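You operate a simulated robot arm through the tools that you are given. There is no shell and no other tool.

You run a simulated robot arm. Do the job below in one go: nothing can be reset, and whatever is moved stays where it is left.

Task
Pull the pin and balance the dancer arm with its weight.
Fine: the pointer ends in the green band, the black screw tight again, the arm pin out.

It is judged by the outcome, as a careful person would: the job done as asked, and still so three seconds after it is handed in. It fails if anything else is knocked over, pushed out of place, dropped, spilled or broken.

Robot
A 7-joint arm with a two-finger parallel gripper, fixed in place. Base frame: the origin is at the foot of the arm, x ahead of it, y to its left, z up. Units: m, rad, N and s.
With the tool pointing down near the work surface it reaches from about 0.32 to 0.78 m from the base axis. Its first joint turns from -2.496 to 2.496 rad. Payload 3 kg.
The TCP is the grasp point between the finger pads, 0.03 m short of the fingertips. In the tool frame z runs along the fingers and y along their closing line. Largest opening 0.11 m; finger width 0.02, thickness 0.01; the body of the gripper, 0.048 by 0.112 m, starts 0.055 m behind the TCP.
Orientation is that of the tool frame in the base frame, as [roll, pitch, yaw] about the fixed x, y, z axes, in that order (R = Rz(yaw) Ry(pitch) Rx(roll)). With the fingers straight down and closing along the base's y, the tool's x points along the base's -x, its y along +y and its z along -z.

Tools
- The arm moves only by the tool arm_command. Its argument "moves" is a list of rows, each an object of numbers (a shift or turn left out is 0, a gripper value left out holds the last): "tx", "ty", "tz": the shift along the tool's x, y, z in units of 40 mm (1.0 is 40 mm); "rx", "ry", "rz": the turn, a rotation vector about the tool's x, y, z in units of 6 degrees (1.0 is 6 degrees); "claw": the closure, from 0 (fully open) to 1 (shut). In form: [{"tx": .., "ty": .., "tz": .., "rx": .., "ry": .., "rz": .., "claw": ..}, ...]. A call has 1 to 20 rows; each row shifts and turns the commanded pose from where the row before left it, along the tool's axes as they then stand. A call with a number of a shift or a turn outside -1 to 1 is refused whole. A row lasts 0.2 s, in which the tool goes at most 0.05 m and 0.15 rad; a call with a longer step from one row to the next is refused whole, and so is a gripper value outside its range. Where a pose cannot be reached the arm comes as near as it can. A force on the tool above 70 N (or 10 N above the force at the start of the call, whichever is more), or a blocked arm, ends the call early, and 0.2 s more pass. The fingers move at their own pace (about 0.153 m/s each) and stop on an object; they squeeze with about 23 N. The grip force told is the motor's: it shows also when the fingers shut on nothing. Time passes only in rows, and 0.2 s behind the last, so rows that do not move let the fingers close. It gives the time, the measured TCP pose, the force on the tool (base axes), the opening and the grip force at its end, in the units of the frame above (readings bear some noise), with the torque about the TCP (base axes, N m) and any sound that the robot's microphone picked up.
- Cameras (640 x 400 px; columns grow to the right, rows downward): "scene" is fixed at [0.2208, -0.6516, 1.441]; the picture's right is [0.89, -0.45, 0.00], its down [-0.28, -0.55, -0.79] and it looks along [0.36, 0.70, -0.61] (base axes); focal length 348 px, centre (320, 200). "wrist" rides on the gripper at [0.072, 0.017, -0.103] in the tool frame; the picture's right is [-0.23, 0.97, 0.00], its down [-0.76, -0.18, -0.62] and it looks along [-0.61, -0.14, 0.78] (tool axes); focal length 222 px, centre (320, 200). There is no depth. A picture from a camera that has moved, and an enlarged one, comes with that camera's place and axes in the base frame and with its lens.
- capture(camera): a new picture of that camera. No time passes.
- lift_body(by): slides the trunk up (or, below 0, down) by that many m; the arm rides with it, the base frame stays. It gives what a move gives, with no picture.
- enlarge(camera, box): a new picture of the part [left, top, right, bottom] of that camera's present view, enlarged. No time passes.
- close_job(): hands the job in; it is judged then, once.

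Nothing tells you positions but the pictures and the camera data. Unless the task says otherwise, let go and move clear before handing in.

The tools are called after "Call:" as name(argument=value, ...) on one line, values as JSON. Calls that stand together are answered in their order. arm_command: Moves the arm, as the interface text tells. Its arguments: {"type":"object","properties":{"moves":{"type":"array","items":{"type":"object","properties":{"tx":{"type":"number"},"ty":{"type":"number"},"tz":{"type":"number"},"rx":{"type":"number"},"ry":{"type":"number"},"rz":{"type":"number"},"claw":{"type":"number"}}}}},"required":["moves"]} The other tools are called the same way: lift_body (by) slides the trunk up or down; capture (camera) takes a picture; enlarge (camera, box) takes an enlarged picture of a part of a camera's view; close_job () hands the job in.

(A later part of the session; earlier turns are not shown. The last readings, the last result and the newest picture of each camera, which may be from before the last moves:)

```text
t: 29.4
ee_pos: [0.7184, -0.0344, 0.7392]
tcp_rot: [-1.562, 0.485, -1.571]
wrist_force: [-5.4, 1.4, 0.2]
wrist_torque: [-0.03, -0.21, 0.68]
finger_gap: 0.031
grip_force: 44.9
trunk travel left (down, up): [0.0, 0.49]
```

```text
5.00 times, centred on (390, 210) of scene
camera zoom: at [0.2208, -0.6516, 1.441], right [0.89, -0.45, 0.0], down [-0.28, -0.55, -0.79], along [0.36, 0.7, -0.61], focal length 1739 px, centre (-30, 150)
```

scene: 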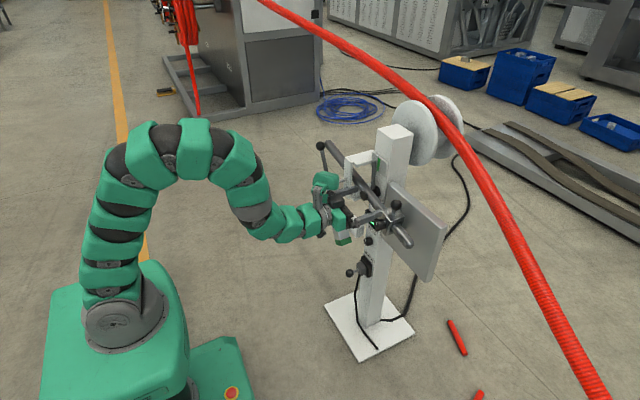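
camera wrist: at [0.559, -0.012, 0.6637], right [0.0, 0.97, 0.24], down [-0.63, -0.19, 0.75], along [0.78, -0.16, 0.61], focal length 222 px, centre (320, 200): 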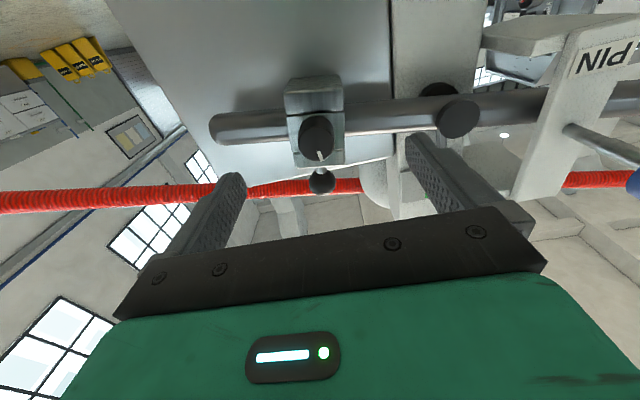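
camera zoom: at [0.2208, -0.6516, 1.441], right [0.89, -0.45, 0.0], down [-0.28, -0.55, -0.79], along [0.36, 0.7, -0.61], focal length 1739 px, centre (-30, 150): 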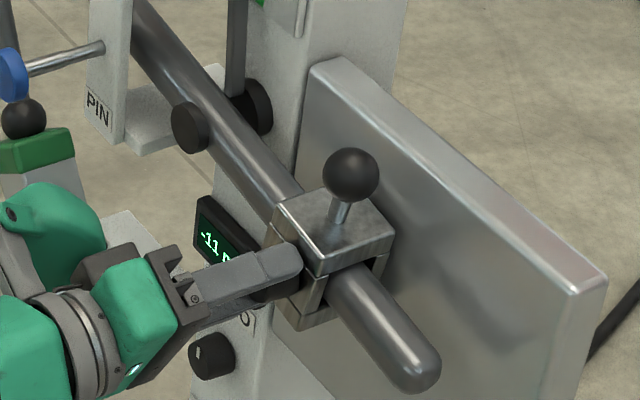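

About 63° so far, still free. I'll turn further, then test whether the weight slides.

Call:
arm_command(moves=[{"rz": -1}, {"rz": -1}, {"rz": -1}, {"rz": -1}, {"rz": -1}, {"rz": -1}, {"rz": -1}, {"rz": -1}])

Call:
enlarge(camera="wrist", box=[200, 60, 440, 220])

Call:
enlarge(camera="scene", box=[340, 170, 440, 250])

```text
t: 31.2
ee_pos: [0.7184, -0.0342, 0.7392]
tcp_rot: [-1.562, -0.353, -1.581]
wrist_force: [-13.6, -0.2, 0.1]
wrist_torque: [-0.01, -0.02, 0.17]
finger_gap: 0.0307
grip_force: 44.6
trunk travel left (down, up): [0.0, 0.49]
```

```text
2.50 times, centred on (320, 140) of wrist
camera zoom: at [0.6146, -0.1085, 0.7483], right [0.01, -0.12, -0.99], down [-0.62, 0.78, -0.1], along [0.79, 0.61, -0.07], focal length 555 px, centre (320, 350)
```

zoom: 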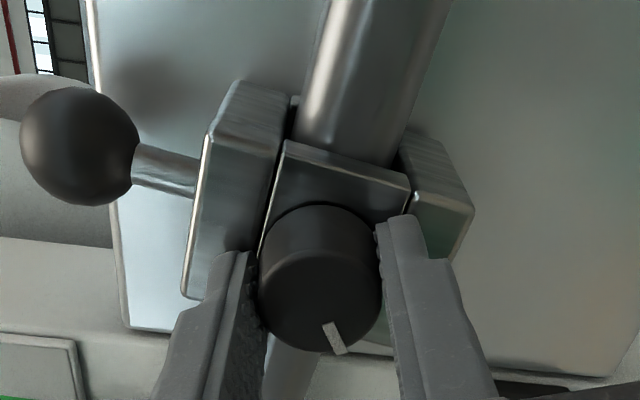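

```text
5.00 times, centred on (390, 210) of scene
camera zoom: at [0.2208, -0.6516, 1.441], right [0.89, -0.45, 0.0], down [-0.28, -0.55, -0.79], along [0.36, 0.7, -0.61], focal length 1739 px, centre (-30, 150)
```

zoom: 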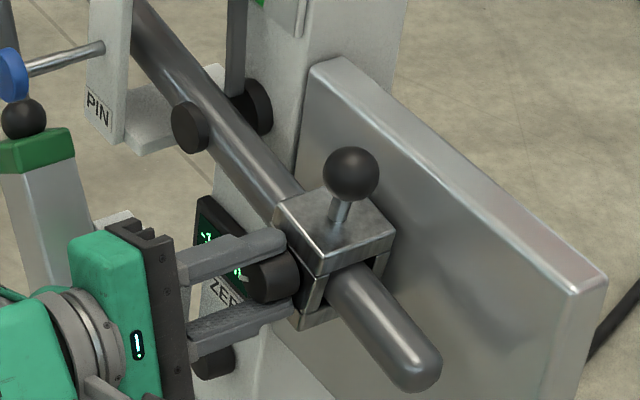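

The screw has turned about 111° and is pressing out slightly, as a loosened thread would. I'll ease back a millimetre and test a 4 mm slide outward along the arm.

Call:
arm_command(moves=[{"tz": -0.03}, {"tx": 0.043, "ty": 0.026}, {"tx": 0.043, "ty": 0.026}, {}])

Call:
enlarge(camera="scene", box=[340, 170, 440, 250])

```text
t: 32.2
ee_pos: [0.7181, -0.0377, 0.7371]
tcp_rot: [-1.561, -0.35, -1.578]
wrist_force: [13.5, 4.1, -0.1]
wrist_torque: [0.02, -0.01, 0.77]
finger_gap: 0.0309
grip_force: 45.1
trunk travel left (down, up): [0.0, 0.49]
```

```text
5.00 times, centred on (390, 210) of scene
camera zoom: at [0.2208, -0.6516, 1.441], right [0.89, -0.45, 0.0], down [-0.28, -0.55, -0.79], along [0.36, 0.7, -0.61], focal length 1739 px, centre (-30, 150)
```

zoom: 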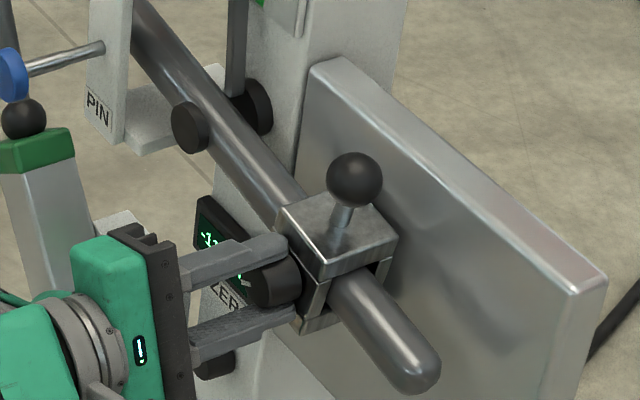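

It slides easily (about 4 N), so it's loose. I'll slide it about 11 mm more outward, for 15 mm in all as a first trial.

Call:
arm_command(moves=[{"tz": 0.015}, {"tx": 0.079, "ty": 0.047}, {"tx": 0.079, "ty": 0.047}, {"tx": 0.079, "ty": 0.047}, {}])

Call:
enlarge(camera="scene", box=[340, 170, 440, 250])

```text
t: 33.4
ee_pos: [0.7176, -0.0487, 0.7373]
tcp_rot: [-1.562, -0.351, -1.58]
wrist_force: [9.7, 3.4, 0.6]
wrist_torque: [0.0, -0.05, 0.44]
finger_gap: 0.0308
grip_force: 45.5
trunk travel left (down, up): [0.0, 0.49]
```

```text
5.00 times, centred on (390, 210) of scene
camera zoom: at [0.2208, -0.6516, 1.441], right [0.89, -0.45, 0.0], down [-0.28, -0.55, -0.79], along [0.36, 0.7, -0.61], focal length 1739 px, centre (-30, 150)
```

zoom: 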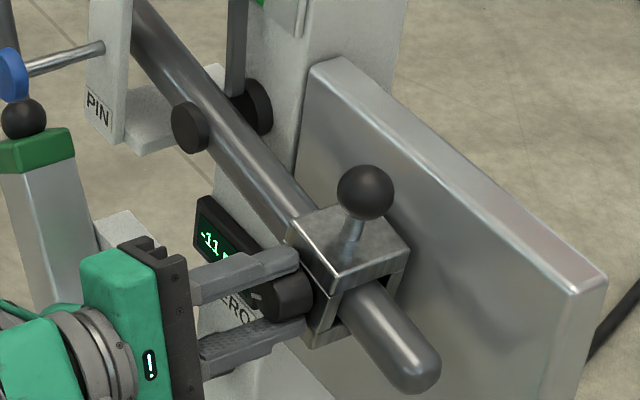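

The weight is now about 15 mm further out. I'll tighten the screw again clockwise.

Call:
arm_command(moves=[{"rz": 1, "tz": 0.01}, {"rz": 1}, {"rz": 1}, {"rz": 1}, {"rz": 1}, {"rz": 1}, {"rz": 1}, {"rz": 1}, {"rz": 1}, {"rz": 1}, {"rz": 1}, {"rz": 1}, {"rz": 1}, {"rz": 1}, {"rz": 1}, {"rz": 1}, {"rz": 1}])

Call:
enlarge(camera="wrist", box=[200, 60, 440, 220])

```text
t: 37.0
ee_pos: [0.7186, -0.0496, 0.7374]
tcp_rot: [-1.509, 1.431, -1.518]
wrist_force: [-7.5, -3.8, -2.2]
wrist_torque: [0.02, 1.12, -0.31]
finger_gap: 0.0306
grip_force: 45.2
trunk travel left (down, up): [0.0, 0.49]
```

```text
2.50 times, centred on (320, 140) of wrist
camera zoom: at [0.6156, -0.0426, 0.662], right [0.01, 1.0, 0.09], down [-0.63, -0.07, 0.77], along [0.78, -0.06, 0.63], focal length 555 px, centre (320, 350)
```

zoom: 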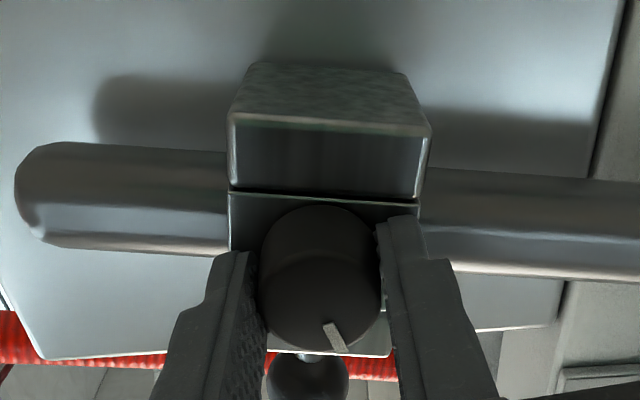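

Nearly back to the starting angle with no resistance yet. I'll continue in small steps and watch for the screw to bite.

Call:
arm_command(moves=[{"rz": 0.5}, {"rz": 0.5}, {"rz": 0.5}, {}])

Call:
arm_command(moves=[{"rz": 0.5}, {"rz": 0.5}, {}])

Call:
enlarge(camera="wrist", box=[200, 60, 440, 220])

```text
t: 38.0
ee_pos: [0.7179, -0.0489, 0.737]
tcp_rot: [1.079, 1.55, 1.074]
wrist_force: [-14.4, -5.5, -1.3]
wrist_torque: [-0.01, 0.71, -0.09]
finger_gap: 0.0309
grip_force: 45.3
trunk travel left (down, up): [0.0, 0.49]
```

```text
t: 38.8
ee_pos: [0.7172, -0.0479, 0.7372]
tcp_rot: [1.503, 1.451, 1.495]
wrist_force: [-7.9, -3.8, -5.3]
wrist_torque: [-0.49, -0.04, -0.16]
finger_gap: 0.0311
grip_force: 44.6
trunk travel left (down, up): [0.0, 0.49]
```

```text
2.50 times, centred on (320, 140) of wrist
camera zoom: at [0.6157, -0.0235, 0.6663], right [0.0, 0.94, 0.34], down [-0.63, -0.26, 0.73], along [0.78, -0.22, 0.59], focal length 555 px, centre (320, 350)
```

zoom: 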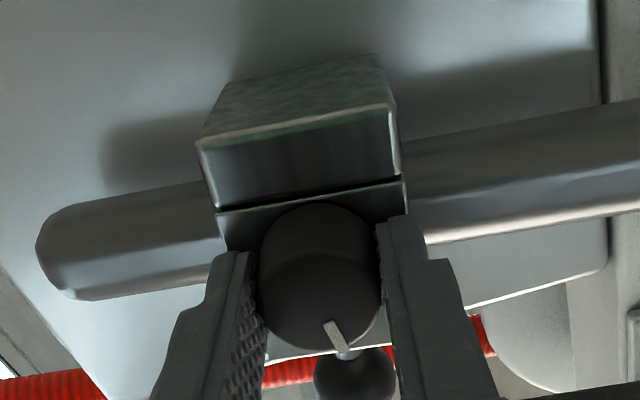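

The screw now resists with about 0.5 N·m. One more small step to be sure it is tight.

Call:
arm_command(moves=[{"rz": 0.5}, {"rz": 0.5}, {}])

Call:
enlarge(camera="wrist", box=[200, 60, 440, 220])

```text
t: 39.6
ee_pos: [0.7187, -0.0489, 0.7381]
tcp_rot: [1.536, 1.343, 1.531]
wrist_force: [-12.8, -3.3, -5.0]
wrist_torque: [-0.56, 0.66, -0.04]
finger_gap: 0.0312
grip_force: 44.4
trunk travel left (down, up): [0.0, 0.49]
```

```text
2.50 times, centred on (320, 140) of wrist
camera zoom: at [0.6158, -0.0163, 0.6694], right [0.0, 0.9, 0.44], down [-0.63, -0.34, 0.7], along [0.78, -0.28, 0.57], focal length 555 px, centre (320, 350)
```

zoom: 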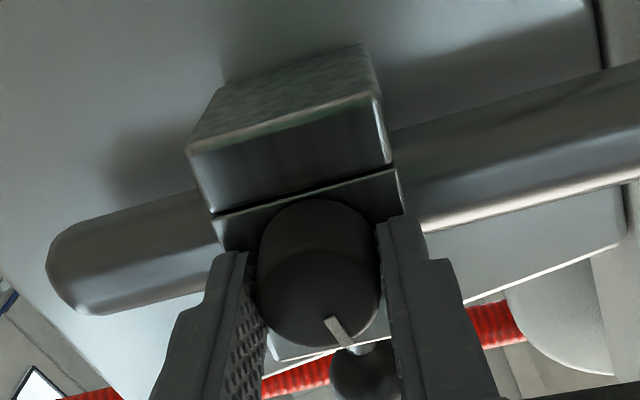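

It's tight (resistance holding near 0.55 N·m). I'll release and see where the arm settles.

Call:
arm_command(moves=[{"claw": 0.6}, {"claw": 0.3}, {"claw": 0}, {}, {"tz": -0.5}, {"tz": -0.5}, {}, {}, {}, {}])

Call:
enlarge(camera="scene", box=[340, 130, 440, 250])

Call:
enlarge(camera="scene", box=[360, 140, 400, 170])

Call:
capture(camera="wrist")

```text
t: 41.8
ee_pos: [0.6776, -0.0484, 0.736]
tcp_rot: [1.534, 1.344, 1.527]
wrist_force: [0.1, 0.1, -0.5]
wrist_torque: [0.0, 0.0, -0.01]
finger_gap: 0.1102
grip_force: 0.0
trunk travel left (down, up): [0.0, 0.49]
```

```text
3.33 times, centred on (390, 190) of scene
camera zoom: at [0.2208, -0.6516, 1.441], right [0.89, -0.45, 0.0], down [-0.28, -0.55, -0.79], along [0.36, 0.7, -0.61], focal length 1159 px, centre (87, 233)
```

zoom: 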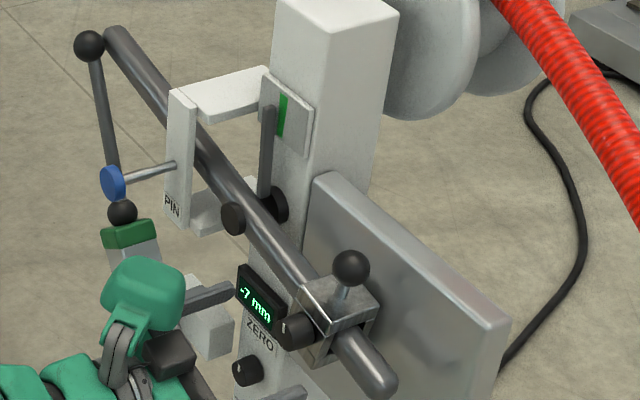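

```text
13.33 times, centred on (380, 155) of scene
camera zoom: at [0.2208, -0.6516, 1.441], right [0.89, -0.45, 0.0], down [-0.28, -0.55, -0.79], along [0.36, 0.7, -0.61], focal length 4636 px, centre (-480, 800)
```

zoom: 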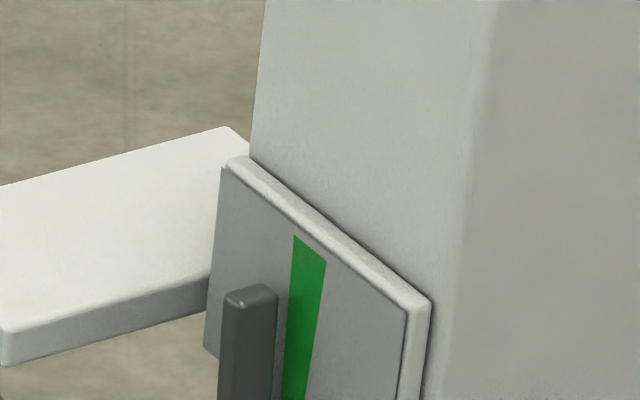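

```text
taken
camera wrist: at [0.5752, -0.016, 0.6687], right [0.0, 0.9, 0.44], down [-0.63, -0.34, 0.7], along [0.78, -0.28, 0.57], focal length 222 px, centre (320, 200)
```

wrist: 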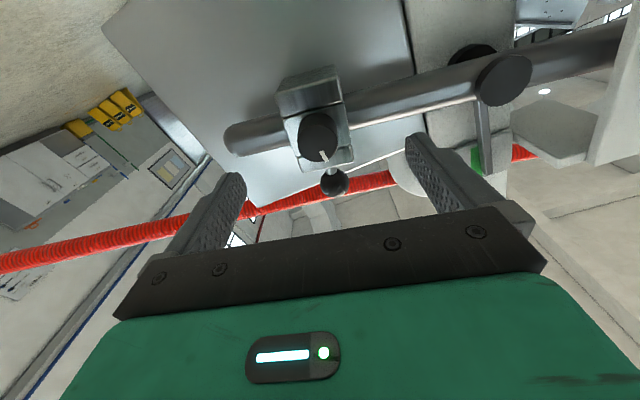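

The display went from -11 to about -7, so the direction is right. I'll wait a moment to see whether it has settled.

Call:
arm_command(moves=[{}, {}, {}, {}, {}, {}, {}, {}, {}, {}])

Call:
enlarge(camera="scene", box=[340, 130, 440, 250])

Call:
enlarge(camera="scene", box=[360, 140, 400, 170])

Call:
enlarge(camera="wrist", box=[220, 40, 380, 200])

```text
t: 44.0
ee_pos: [0.6778, -0.0492, 0.7365]
tcp_rot: [1.533, 1.346, 1.528]
wrist_force: [-0.2, -0.5, 0.1]
wrist_torque: [-0.01, 0.01, 0.02]
finger_gap: 0.1099
grip_force: 0.1
trunk travel left (down, up): [0.0, 0.49]
```

```text
3.33 times, centred on (390, 190) of scene
camera zoom: at [0.2208, -0.6516, 1.441], right [0.89, -0.45, 0.0], down [-0.28, -0.55, -0.79], along [0.36, 0.7, -0.61], focal length 1159 px, centre (87, 233)
```

zoom: 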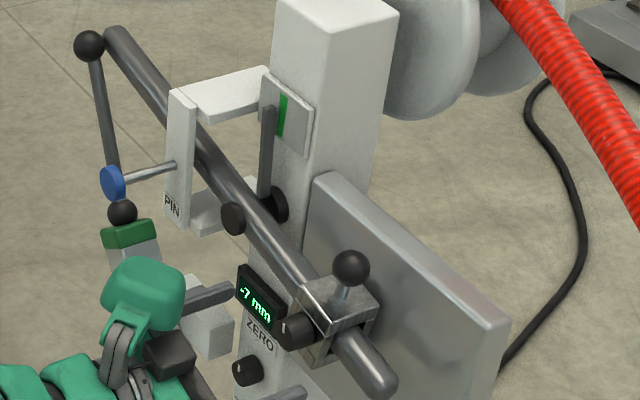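

```text
13.33 times, centred on (380, 155) of scene
camera zoom: at [0.2208, -0.6516, 1.441], right [0.89, -0.45, 0.0], down [-0.28, -0.55, -0.79], along [0.36, 0.7, -0.61], focal length 4636 px, centre (-480, 800)
```

zoom: 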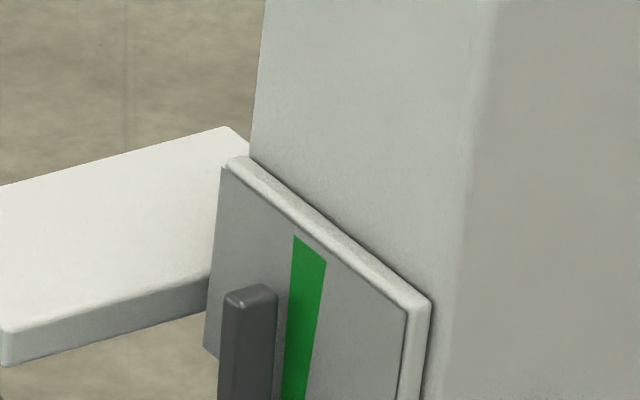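

```text
2.50 times, centred on (300, 120) of wrist
camera zoom: at [0.5751, -0.016, 0.6687], right [0.0, 0.9, 0.44], down [-0.63, -0.34, 0.7], along [0.78, -0.28, 0.57], focal length 555 px, centre (370, 400)
```

zoom: 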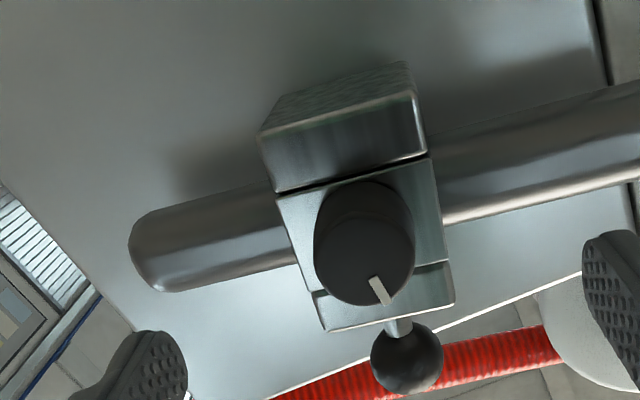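

Settled at -7. Before adjusting again I'll look at the pointer against the band from here, to fix the target.

Call:
enlarge(camera="wrist", box=[440, 40, 540, 190])

```text
2.67 times, centred on (490, 115) of wrist
camera zoom: at [0.5751, -0.016, 0.6687], right [0.0, 0.9, 0.44], down [-0.63, -0.34, 0.7], along [0.78, -0.28, 0.57], focal length 592 px, centre (-133, 427)
```

zoom: 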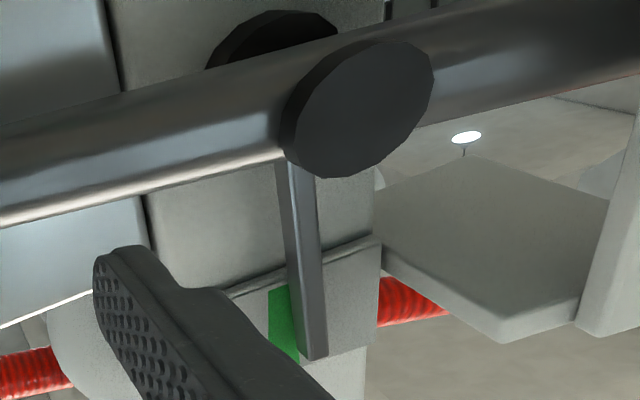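

I'll level the gripper and slide over to y ≈ 0.075 so the camera faces the pointer squarely.

Call:
arm_command(moves=[{"rz": -1, "tz": -0.3}, {"rz": -1}, {"ty": 0.77}, {"ty": 0.77}, {"ty": 0.77}, {"ty": 0.77}, {}])

Call:
capture(camera="wrist")

Call:
enlarge(camera="wrist", box=[260, 60, 380, 240])

```text
t: 45.6
ee_pos: [0.6683, 0.0732, 0.7397]
tcp_rot: [1.072, 1.554, 1.064]
wrist_force: [-0.5, -0.4, 0.8]
wrist_torque: [-0.04, 0.02, 0.03]
finger_gap: 0.1101
grip_force: 0.2
trunk travel left (down, up): [0.0, 0.49]
```

```text
taken
camera wrist: at [0.5647, 0.0918, 0.6664], right [0.0, 0.97, 0.24], down [-0.63, -0.19, 0.75], along [0.78, -0.16, 0.61], focal length 222 px, centre (320, 200)
```

wrist: 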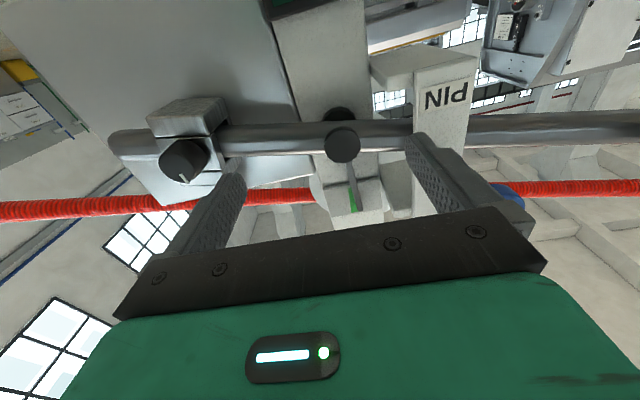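

```text
2.22 times, centred on (320, 150) of wrist
camera zoom: at [0.5647, 0.0918, 0.6664], right [0.0, 0.97, 0.24], down [-0.63, -0.19, 0.75], along [0.78, -0.16, 0.61], focal length 494 px, centre (320, 311)
```

zoom: 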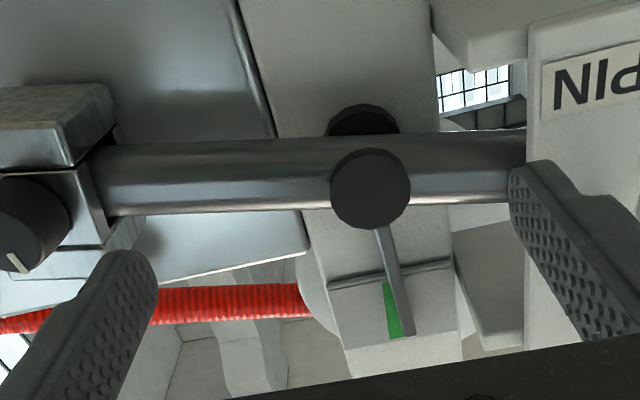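

Call:
enlarge(camera="wrist", box=[325, 145, 385, 220])

Call:
enlarge(camera="scene", box=[350, 200, 390, 240])

```text
5.33 times, centred on (355, 182) of wrist
camera zoom: at [0.5647, 0.0918, 0.6664], right [0.0, 0.97, 0.24], down [-0.63, -0.19, 0.75], along [0.78, -0.16, 0.61], focal length 1185 px, centre (133, 293)
```

zoom: 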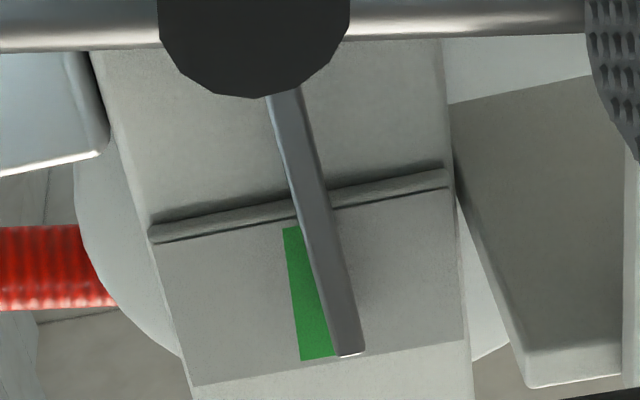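

```text
10.00 times, centred on (370, 220) of scene
camera zoom: at [0.2208, -0.6516, 1.441], right [0.89, -0.45, 0.0], down [-0.28, -0.55, -0.79], along [0.36, 0.7, -0.61], focal length 3477 px, centre (-180, 0)
```

zoom: 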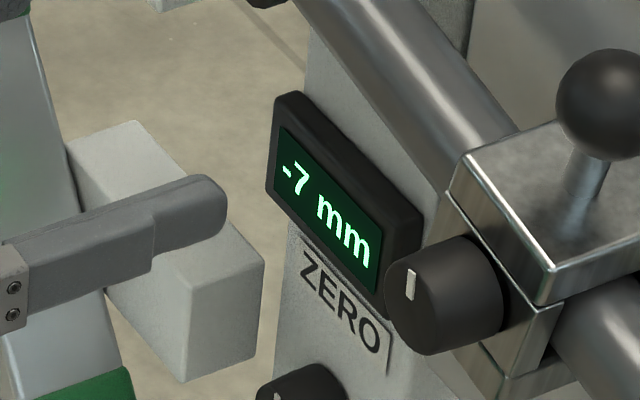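

From squarely in front, the pointer still lies at the +y edge of the band; it needs roughly 3° more, which should be near a display of 0. At ~4 display mm per 15 mm of slide, about 26 mm more is needed. I'll return to the screw.

Call:
arm_command(moves=[{"ty": -0.77}, {"ty": -0.77}, {"ty": -0.77}, {"ty": -0.77, "tx": 0.17}, {}])

Call:
enlarge(camera="wrist", box=[260, 60, 380, 200])

```text
t: 46.8
ee_pos: [0.666, -0.0498, 0.7309]
tcp_rot: [1.058, 1.555, 1.055]
wrist_force: [0.4, 0.5, 0.6]
wrist_torque: [-0.02, 0.03, 0.01]
finger_gap: 0.1102
grip_force: 0.0
trunk travel left (down, up): [0.0, 0.49]
```

```text
2.86 times, centred on (320, 130) of wrist
camera zoom: at [0.5632, -0.032, 0.6572], right [0.0, 0.97, 0.24], down [-0.63, -0.19, 0.75], along [0.78, -0.16, 0.61], focal length 635 px, centre (320, 400)
```

zoom: 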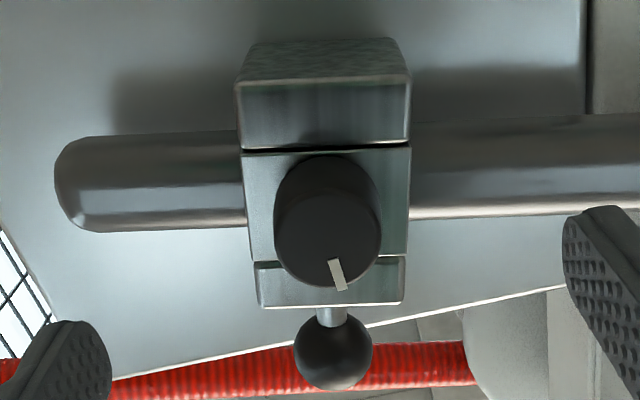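

The screw is at about [0.730, -0.049, 0.733]. Moving in and closing on it again.

Call:
arm_command(moves=[{"tz": 0.4, "ty": 0.03, "tx": -0.085}, {"tz": 0.5}, {"tz": 0.4}, {}, {"claw": 1}, {"claw": 1}, {"claw": 1}, {"claw": 1}])

Call:
enlarge(camera="wrist", box=[200, 60, 440, 220])

```text
t: 48.6
ee_pos: [0.7179, -0.0472, 0.734]
tcp_rot: [1.09, 1.553, 1.084]
wrist_force: [1.1, -5.5, -0.8]
wrist_torque: [0.02, -0.22, -0.21]
finger_gap: 0.0312
grip_force: 44.7
trunk travel left (down, up): [0.0, 0.49]
```

```text
2.50 times, centred on (320, 140) of wrist
camera zoom: at [0.6163, -0.0299, 0.6601], right [0.0, 0.97, 0.24], down [-0.63, -0.19, 0.75], along [0.78, -0.16, 0.61], focal length 555 px, centre (320, 350)
```

zoom: 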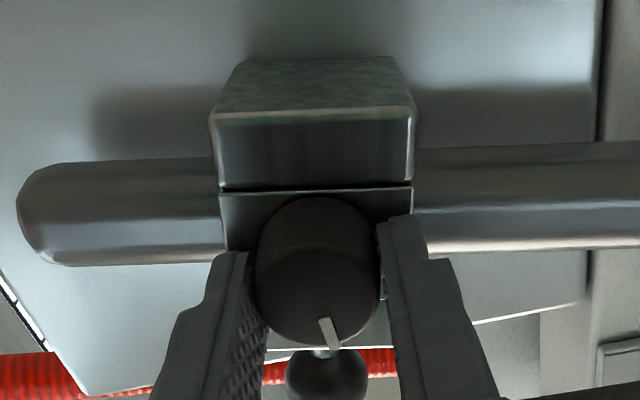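

Held. Loosening again, about 108° counter‑clockwise.

Call:
arm_command(moves=[{"rz": -0.5}, {"rz": -0.8}, {"rz": -1}, {"rz": -1}, {"rz": -1}, {"rz": -1}, {"rz": -1}, {"rz": -1}, {"rz": -1}, {"rz": -1}, {"rz": -1}, {"rz": -1}, {"rz": -1}, {"rz": -1}, {"rz": -1}, {"rz": -1}, {"rz": -1}, {"rz": -1}, {"rz": -1}, {"rz": -0.7}])

Call:
enlarge(camera="wrist", box=[200, 60, 440, 220])

Call:
enlarge(camera="scene", box=[340, 170, 440, 250])

```text
t: 52.8
ee_pos: [0.7187, -0.0492, 0.7331]
tcp_rot: [-1.562, -0.406, -1.579]
wrist_force: [7.4, -0.4, -1.4]
wrist_torque: [0.0, 0.19, 0.39]
finger_gap: 0.031
grip_force: 44.6
trunk travel left (down, up): [0.0, 0.49]
```

```text
2.50 times, centred on (320, 140) of wrist
camera zoom: at [0.6148, -0.1218, 0.7451], right [0.01, -0.17, -0.98], down [-0.62, 0.77, -0.14], along [0.79, 0.61, -0.1], focal length 555 px, centre (320, 350)
```

zoom: 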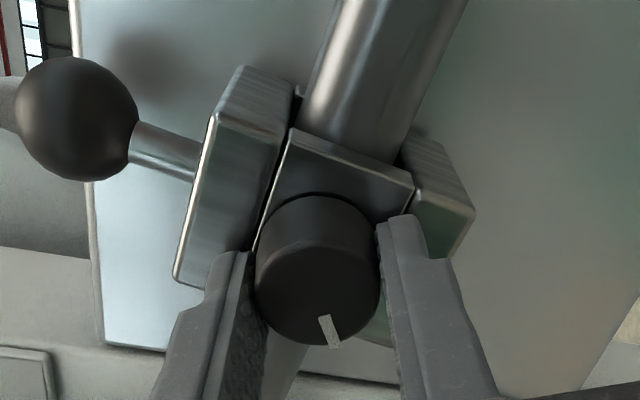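

```text
5.00 times, centred on (390, 210) of scene
camera zoom: at [0.2208, -0.6516, 1.441], right [0.89, -0.45, 0.0], down [-0.28, -0.55, -0.79], along [0.36, 0.7, -0.61], focal length 1739 px, centre (-30, 150)
```

zoom: 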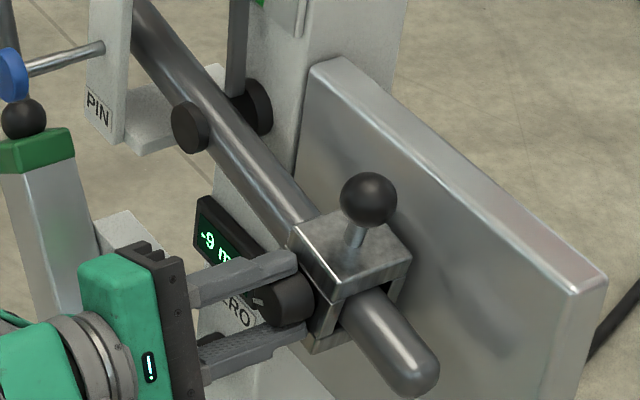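

Loose again. Now sliding the weight about 26 mm further out along the arm.

Call:
arm_command(moves=[{"tx": 0.0905, "ty": 0.0967}, {"tx": 0.0905, "ty": 0.0967}, {"tx": 0.0905, "ty": 0.0967}, {"tx": 0.0905, "ty": 0.0967}, {"tx": 0.0905, "ty": 0.0967}, {}])

Call:
enlarge(camera="scene", box=[340, 170, 440, 250])

```text
t: 54.2
ee_pos: [0.7184, -0.072, 0.7216]
tcp_rot: [-1.562, -0.404, -1.581]
wrist_force: [2.6, 1.7, -1.1]
wrist_torque: [0.02, 0.18, 0.28]
finger_gap: 0.031
grip_force: 45.1
trunk travel left (down, up): [0.0, 0.49]
```

```text
5.00 times, centred on (390, 210) of scene
camera zoom: at [0.2208, -0.6516, 1.441], right [0.89, -0.45, 0.0], down [-0.28, -0.55, -0.79], along [0.36, 0.7, -0.61], focal length 1739 px, centre (-30, 150)
```

zoom: 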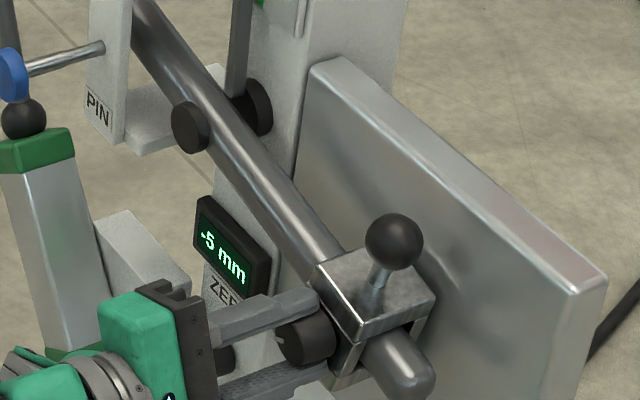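

Slid by about 25 mm. Tightening the screw again.

Call:
arm_command(moves=[{"rz": 1}, {"rz": 1}, {"rz": 1}, {"rz": 1}, {"rz": 1}, {"rz": 1}, {"rz": 1}, {"rz": 1}, {"rz": 1}, {"rz": 1}, {"rz": 1}, {"rz": 1}, {"rz": 1}, {"rz": 1}, {"rz": 1}, {"rz": 1}, {"rz": 0.8}])

Call:
arm_command(moves=[{"rz": 0.5}, {"rz": 0.5}, {"rz": 0.5}, {}])

Call:
enlarge(camera="wrist", box=[200, 60, 440, 220])

```text
t: 57.8
ee_pos: [0.7183, -0.0729, 0.7217]
tcp_rot: [-1.532, 1.358, -1.54]
wrist_force: [-11.3, -4.9, -1.9]
wrist_torque: [-0.02, 0.91, -0.36]
finger_gap: 0.0314
grip_force: 45.8
trunk travel left (down, up): [0.0, 0.49]
```

```text
t: 58.8
ee_pos: [0.7185, -0.0726, 0.723]
tcp_rot: [-1.419, 1.512, -1.427]
wrist_force: [-17.6, -9.9, -3.0]
wrist_torque: [-0.04, 0.66, -0.39]
finger_gap: 0.0308
grip_force: 44.9
trunk travel left (down, up): [0.0, 0.49]
```

```text
2.50 times, centred on (320, 140) of wrist
camera zoom: at [0.6161, -0.06, 0.6483], right [0.01, 0.99, 0.17], down [-0.63, -0.13, 0.77], along [0.78, -0.11, 0.62], focal length 555 px, centre (320, 350)
```

zoom: 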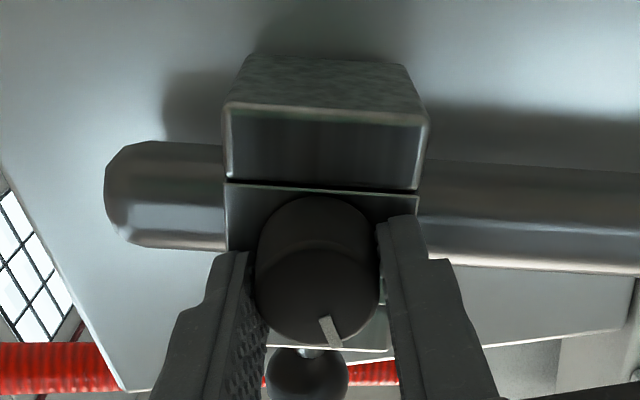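

No bite yet at this angle. A small axial relief, then continuing in small steps.

Call:
arm_command(moves=[{"rz": 0.5, "tz": -0.015}, {"rz": 0.5}, {"rz": 0.5}, {}])

Call:
arm_command(moves=[{"rz": 0.5}, {"rz": 0.5}, {}])

Call:
enlarge(camera="wrist", box=[200, 60, 440, 220])

```text
t: 59.8
ee_pos: [0.7184, -0.0721, 0.722]
tcp_rot: [1.483, 1.469, 1.478]
wrist_force: [4.7, -18.6, -6.3]
wrist_torque: [-0.18, -0.32, -0.61]
finger_gap: 0.031
grip_force: 45.0
trunk travel left (down, up): [0.0, 0.49]
```

```text
t: 60.6
ee_pos: [0.7185, -0.0723, 0.7211]
tcp_rot: [1.533, 1.366, 1.529]
wrist_force: [4.5, -18.3, -8.1]
wrist_torque: [-0.46, -0.31, -0.58]
finger_gap: 0.0312
grip_force: 45.6
trunk travel left (down, up): [0.0, 0.49]
```

```text
2.50 times, centred on (320, 140) of wrist
camera zoom: at [0.616, -0.0417, 0.653], right [0.0, 0.91, 0.42], down [-0.63, -0.32, 0.7], along [0.78, -0.27, 0.57], focal length 555 px, centre (320, 350)
```

zoom: 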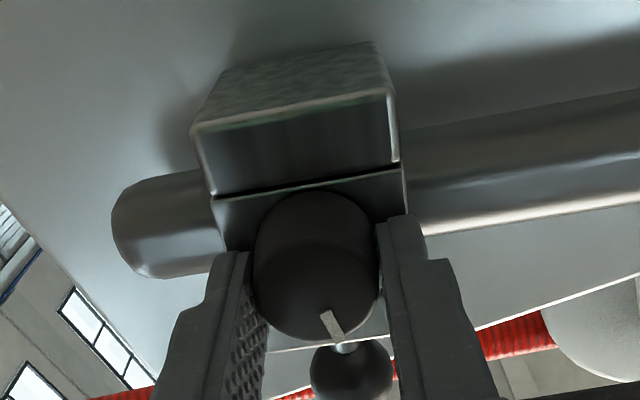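

It's biting at about 0.46 N·m. One more 6° for firmness.

Call:
arm_command(moves=[{"rz": 0.5, "ty": -0.01}, {"rz": 0.5}, {}])

Call:
enlarge(camera="wrist", box=[200, 60, 440, 220])

```text
t: 61.4
ee_pos: [0.7188, -0.0726, 0.7205]
tcp_rot: [1.547, 1.26, 1.539]
wrist_force: [11.9, -20.1, -8.9]
wrist_torque: [-0.54, -0.15, -0.69]
finger_gap: 0.0311
grip_force: 44.9
trunk travel left (down, up): [0.0, 0.49]
```

```text
2.50 times, centred on (320, 140) of wrist
camera zoom: at [0.616, -0.0352, 0.6564], right [0.0, 0.86, 0.51], down [-0.63, -0.4, 0.67], along [0.78, -0.33, 0.54], focal length 555 px, centre (320, 350)
```

zoom: 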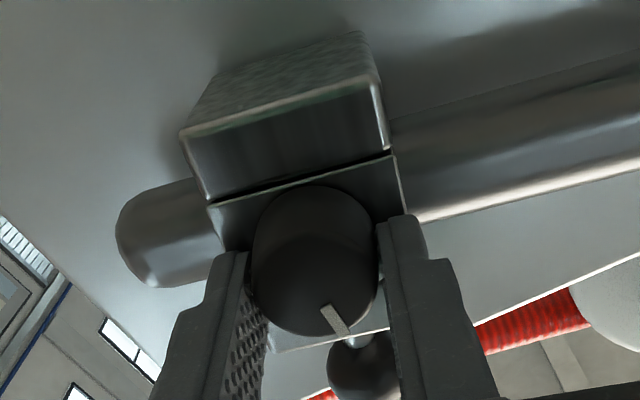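

It's tight (0.54 N·m, fingers starting to slip). Releasing and backing off to see the new balance.

Call:
arm_command(moves=[{"claw": 0.6}, {"claw": 0.3}, {"claw": 0}, {}, {"tz": -0.5}, {"tz": -0.5}, {"tz": -0.3, "rz": -1}, {"rz": -1}, {"rz": -1}, {}, {}, {}, {}])

Call:
enlarge(camera="scene", box=[340, 130, 440, 250])

Call:
enlarge(camera="scene", box=[360, 140, 400, 170])

Call:
enlarge(camera="scene", box=[350, 200, 390, 240])

```text
t: 64.2
ee_pos: [0.6645, -0.0734, 0.7231]
tcp_rot: [-0.565, 1.561, -0.572]
wrist_force: [0.1, 0.4, -0.8]
wrist_torque: [0.03, -0.01, 0.0]
finger_gap: 0.1097
grip_force: 0.1
trunk travel left (down, up): [0.0, 0.49]
```

```text
3.33 times, centred on (390, 190) of scene
camera zoom: at [0.2208, -0.6516, 1.441], right [0.89, -0.45, 0.0], down [-0.28, -0.55, -0.79], along [0.36, 0.7, -0.61], focal length 1159 px, centre (87, 233)
```

zoom: 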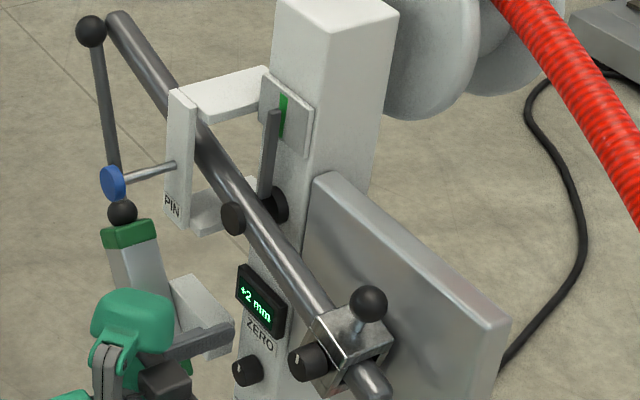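

```text
13.33 times, centred on (380, 155) of scene
camera zoom: at [0.2208, -0.6516, 1.441], right [0.89, -0.45, 0.0], down [-0.28, -0.55, -0.79], along [0.36, 0.7, -0.61], focal length 4636 px, centre (-480, 800)
```

zoom: 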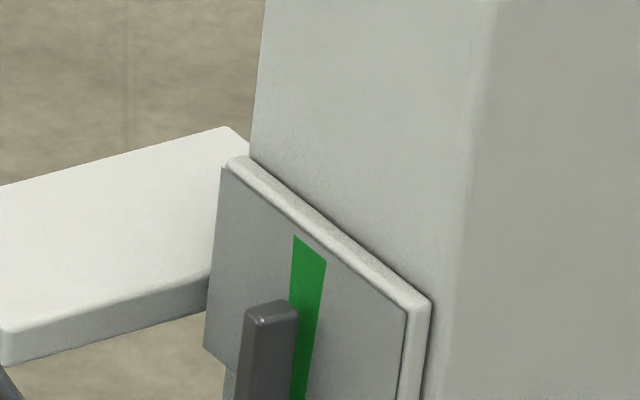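

```text
10.00 times, centred on (370, 220) of scene
camera zoom: at [0.2208, -0.6516, 1.441], right [0.89, -0.45, 0.0], down [-0.28, -0.55, -0.79], along [0.36, 0.7, -0.61], focal length 3477 px, centre (-180, 0)
```

zoom: 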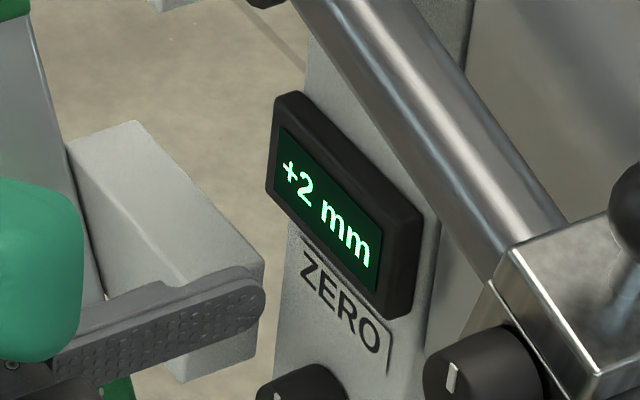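

The display reads +2 now. I'll go to the square-on view to judge the pointer against the green band.

Call:
arm_command(moves=[{"ty": 0.75}, {"ty": 0.75}, {"ty": 0.75}, {"ty": 0.75}, {"ty": 0.75}, {}, {}])

Call:
enlarge(camera="wrist", box=[325, 135, 385, 220])

Call:
enlarge(camera="wrist", box=[260, 60, 380, 240])

Call:
enlarge(camera="scene", box=[350, 200, 390, 240])

```text
t: 65.8
ee_pos: [0.6661, 0.0798, 0.7223]
tcp_rot: [-0.572, 1.561, -0.577]
wrist_force: [-0.4, 0.1, 0.0]
wrist_torque: [0.04, 0.04, -0.03]
finger_gap: 0.1098
grip_force: 0.2
trunk travel left (down, up): [0.0, 0.49]
```

```text
4.71 times, centred on (355, 178) of wrist
camera zoom: at [0.5634, 0.0953, 0.6483], right [0.0, 0.97, 0.22], down [-0.63, -0.17, 0.76], along [0.78, -0.14, 0.61], focal length 1045 px, centre (155, 306)
```

zoom: 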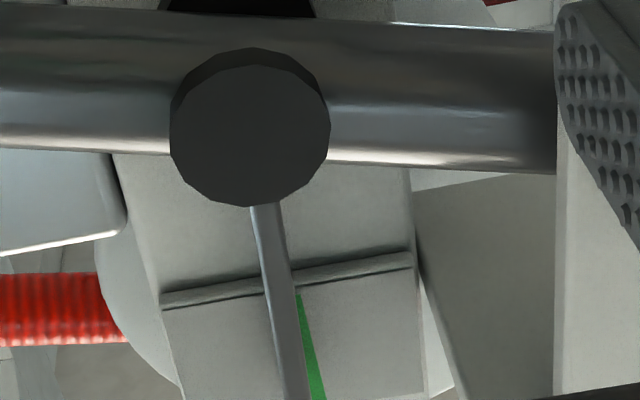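

```text
2.22 times, centred on (320, 150) of wrist
camera zoom: at [0.5634, 0.0953, 0.6483], right [0.0, 0.97, 0.22], down [-0.63, -0.17, 0.76], along [0.78, -0.14, 0.61], focal length 494 px, centre (320, 311)
```

zoom: 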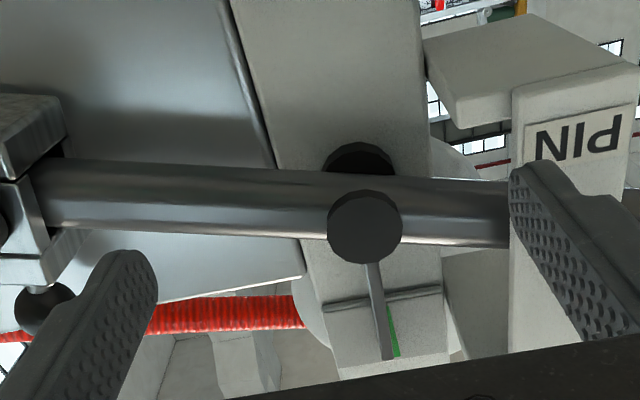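

```text
10.00 times, centred on (370, 220) of scene
camera zoom: at [0.2208, -0.6516, 1.441], right [0.89, -0.45, 0.0], down [-0.28, -0.55, -0.79], along [0.36, 0.7, -0.61], focal length 3477 px, centre (-180, 0)
```

zoom: 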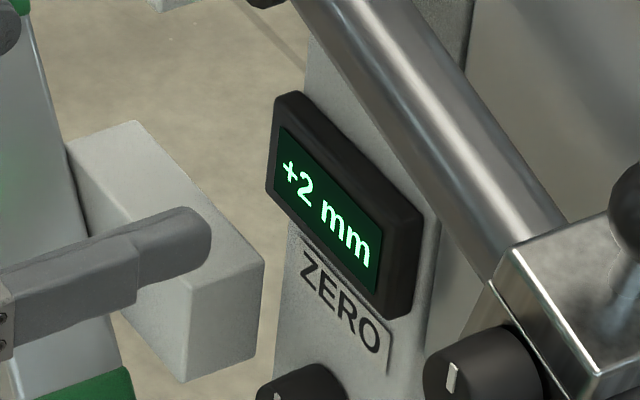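

The pointer has now gone slightly past, covering the -y part of the band. I'll raise the camera slightly for a clear measurement of tip against the band.

Call:
arm_command(moves=[{"ty": -0.2}, {"tx": -0.45}, {"tx": -0.45}, {}])

Call:
enlarge(camera="wrist", box=[325, 125, 385, 215])

Call:
capture(camera="wrist")

```text
t: 66.8
ee_pos: [0.6662, 0.0712, 0.758]
tcp_rot: [-0.546, 1.561, -0.551]
wrist_force: [-1.1, 0.5, -0.6]
wrist_torque: [0.0, 0.0, 0.03]
finger_gap: 0.1102
grip_force: 0.1
trunk travel left (down, up): [0.0, 0.49]
```

```text
4.44 times, centred on (355, 170) of wrist
camera zoom: at [0.5639, 0.0871, 0.6839], right [0.0, 0.97, 0.22], down [-0.63, -0.17, 0.76], along [0.78, -0.14, 0.61], focal length 987 px, centre (164, 333)
```

zoom: 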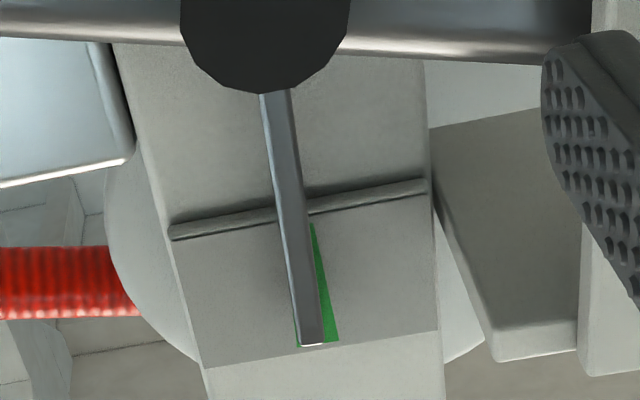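

```text
taken
camera wrist: at [0.5639, 0.0871, 0.6839], right [0.0, 0.97, 0.22], down [-0.63, -0.17, 0.76], along [0.78, -0.14, 0.61], focal length 222 px, centre (320, 200)
```

wrist: 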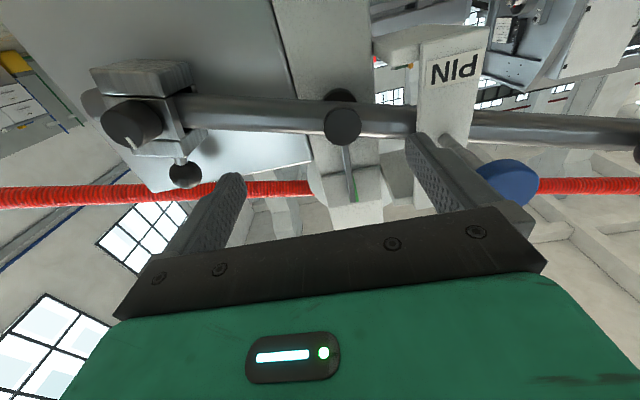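

At +2 the pointer tip looks inside the band. I'll enlarge more to verify both edges, and check the screw's mark.

Call:
enlarge(camera="wrist", box=[340, 170, 370, 210])

Call:
enlarge(camera="wrist", box=[90, 80, 210, 200])

Call:
enlarge(camera="scene", box=[375, 215, 415, 250])

```text
10.00 times, centred on (355, 190) of wrist
camera zoom: at [0.5639, 0.0871, 0.6839], right [0.0, 0.97, 0.22], down [-0.63, -0.17, 0.76], along [0.78, -0.14, 0.61], focal length 2221 px, centre (-30, 300)
```

zoom: 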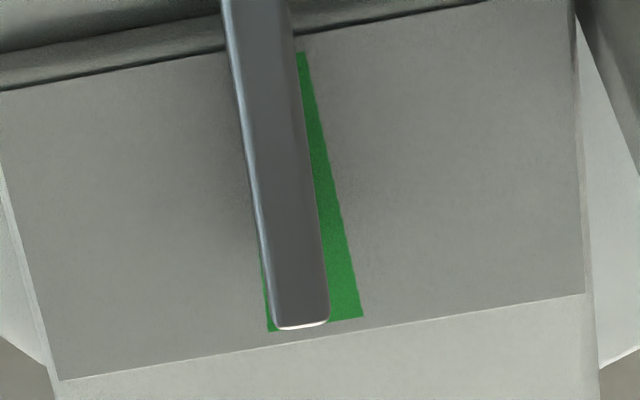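

```text
3.33 times, centred on (150, 140) of wrist
camera zoom: at [0.5639, 0.0871, 0.6839], right [0.0, 0.97, 0.22], down [-0.63, -0.17, 0.76], along [0.78, -0.14, 0.61], focal length 740 px, centre (887, 400)
```

zoom: 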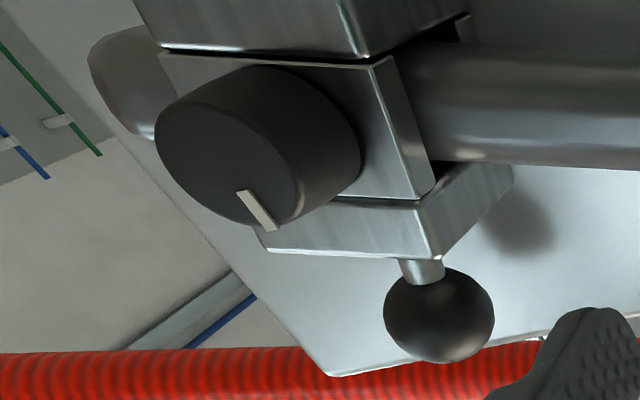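

```text
11.43 times, centred on (395, 232) of scene
camera zoom: at [0.2208, -0.6516, 1.441], right [0.89, -0.45, 0.0], down [-0.28, -0.55, -0.79], along [0.36, 0.7, -0.61], focal length 3974 px, centre (-537, -171)
```

zoom: 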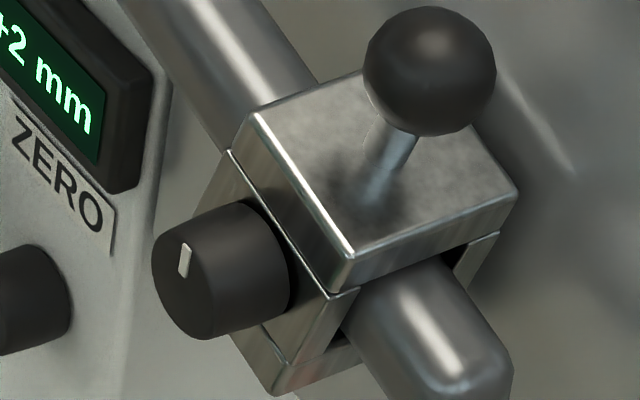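

Square-on, the whole pointer tip lies within the green (offset about 30% of the half-width) and the display is steady. I'll check the screw's mark from straight ahead to confirm it is as tight as originally.

Call:
arm_command(moves=[{"tx": 0.55}, {"tx": 0.5}, {"ty": -0.72}, {"ty": -0.72}, {"ty": -0.72}, {"ty": -0.72}, {"ty": -0.74}, {}])

Call:
enlarge(camera="wrist", box=[260, 60, 380, 200])

Call:
enlarge(camera="scene", box=[340, 130, 440, 250])

```text
t: 68.6
ee_pos: [0.6647, -0.0758, 0.7177]
tcp_rot: [-0.562, 1.56, -0.569]
wrist_force: [-0.2, -0.2, -0.6]
wrist_torque: [0.01, 0.0, -0.01]
finger_gap: 0.1099
grip_force: 0.0
trunk travel left (down, up): [0.0, 0.49]
```

```text
2.86 times, centred on (320, 130) of wrist
camera zoom: at [0.5626, -0.0594, 0.643], right [0.0, 0.97, 0.22], down [-0.63, -0.17, 0.76], along [0.78, -0.14, 0.61], focal length 635 px, centre (320, 400)
```

zoom: 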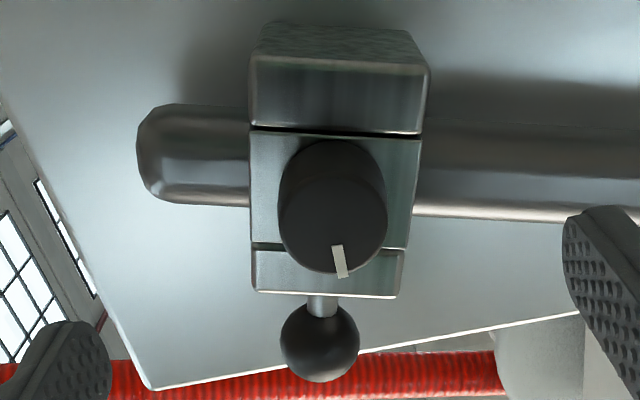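

```text
3.33 times, centred on (390, 190) of scene
camera zoom: at [0.2208, -0.6516, 1.441], right [0.89, -0.45, 0.0], down [-0.28, -0.55, -0.79], along [0.36, 0.7, -0.61], focal length 1159 px, centre (87, 233)
```

zoom: 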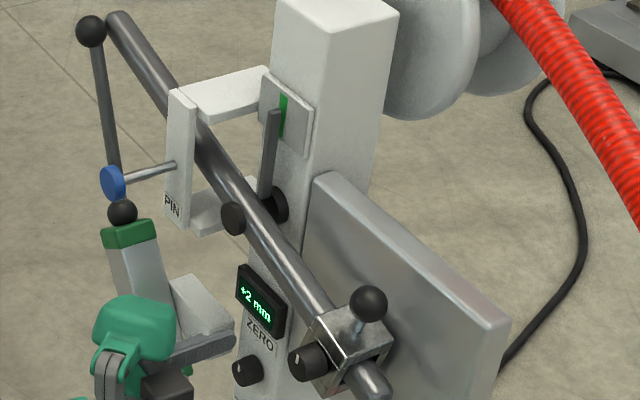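

The mark's angle relative to the block matches the original tight position, and the reading holds at +2 with the pointer in green. I'll now back the gripper well clear.

Call:
arm_command(moves=[{"tz": -0.2}, {"ry": 1}, {"ry": 1}, {"ry": 1}, {"ry": 1}, {"ry": 1}, {"tz": -0.4}, {"tz": -0.5}, {"tz": -0.5}, {}])

Call:
capture(camera="scene")

Call:
capture(camera="wrist")

```text
t: 70.8
ee_pos: [0.6074, -0.0744, 0.7438]
tcp_rot: [-3.131, 1.054, -3.139]
wrist_force: [-0.2, 0.2, -0.4]
wrist_torque: [-0.02, 0.0, 0.01]
finger_gap: 0.1101
grip_force: 0.1
trunk travel left (down, up): [0.0, 0.49]
```

```text
taken
```

scene: 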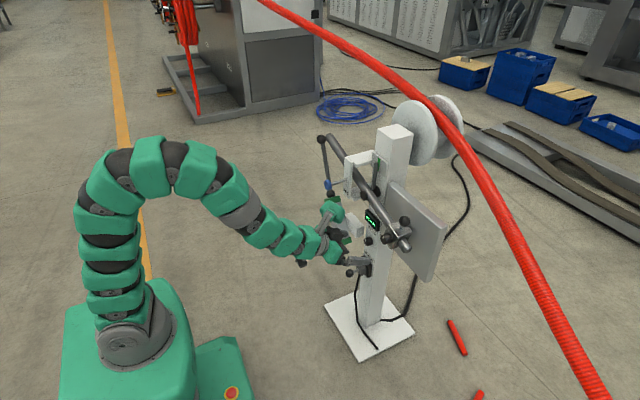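

```text
taken
camera wrist: at [0.4824, -0.0582, 0.7324], right [0.12, 0.97, 0.19], down [-0.17, -0.17, 0.97], along [0.98, -0.15, 0.14], focal length 222 px, centre (320, 200)
```

wrist: 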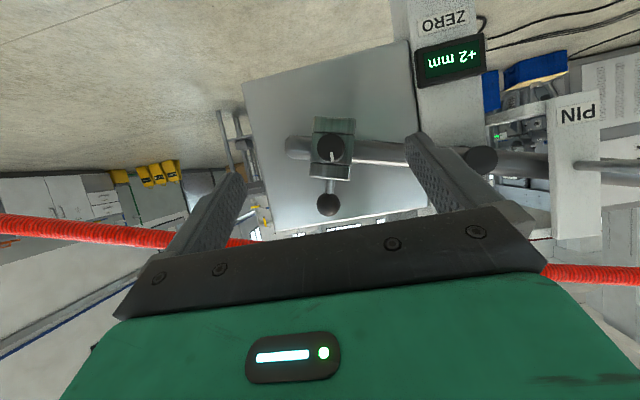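

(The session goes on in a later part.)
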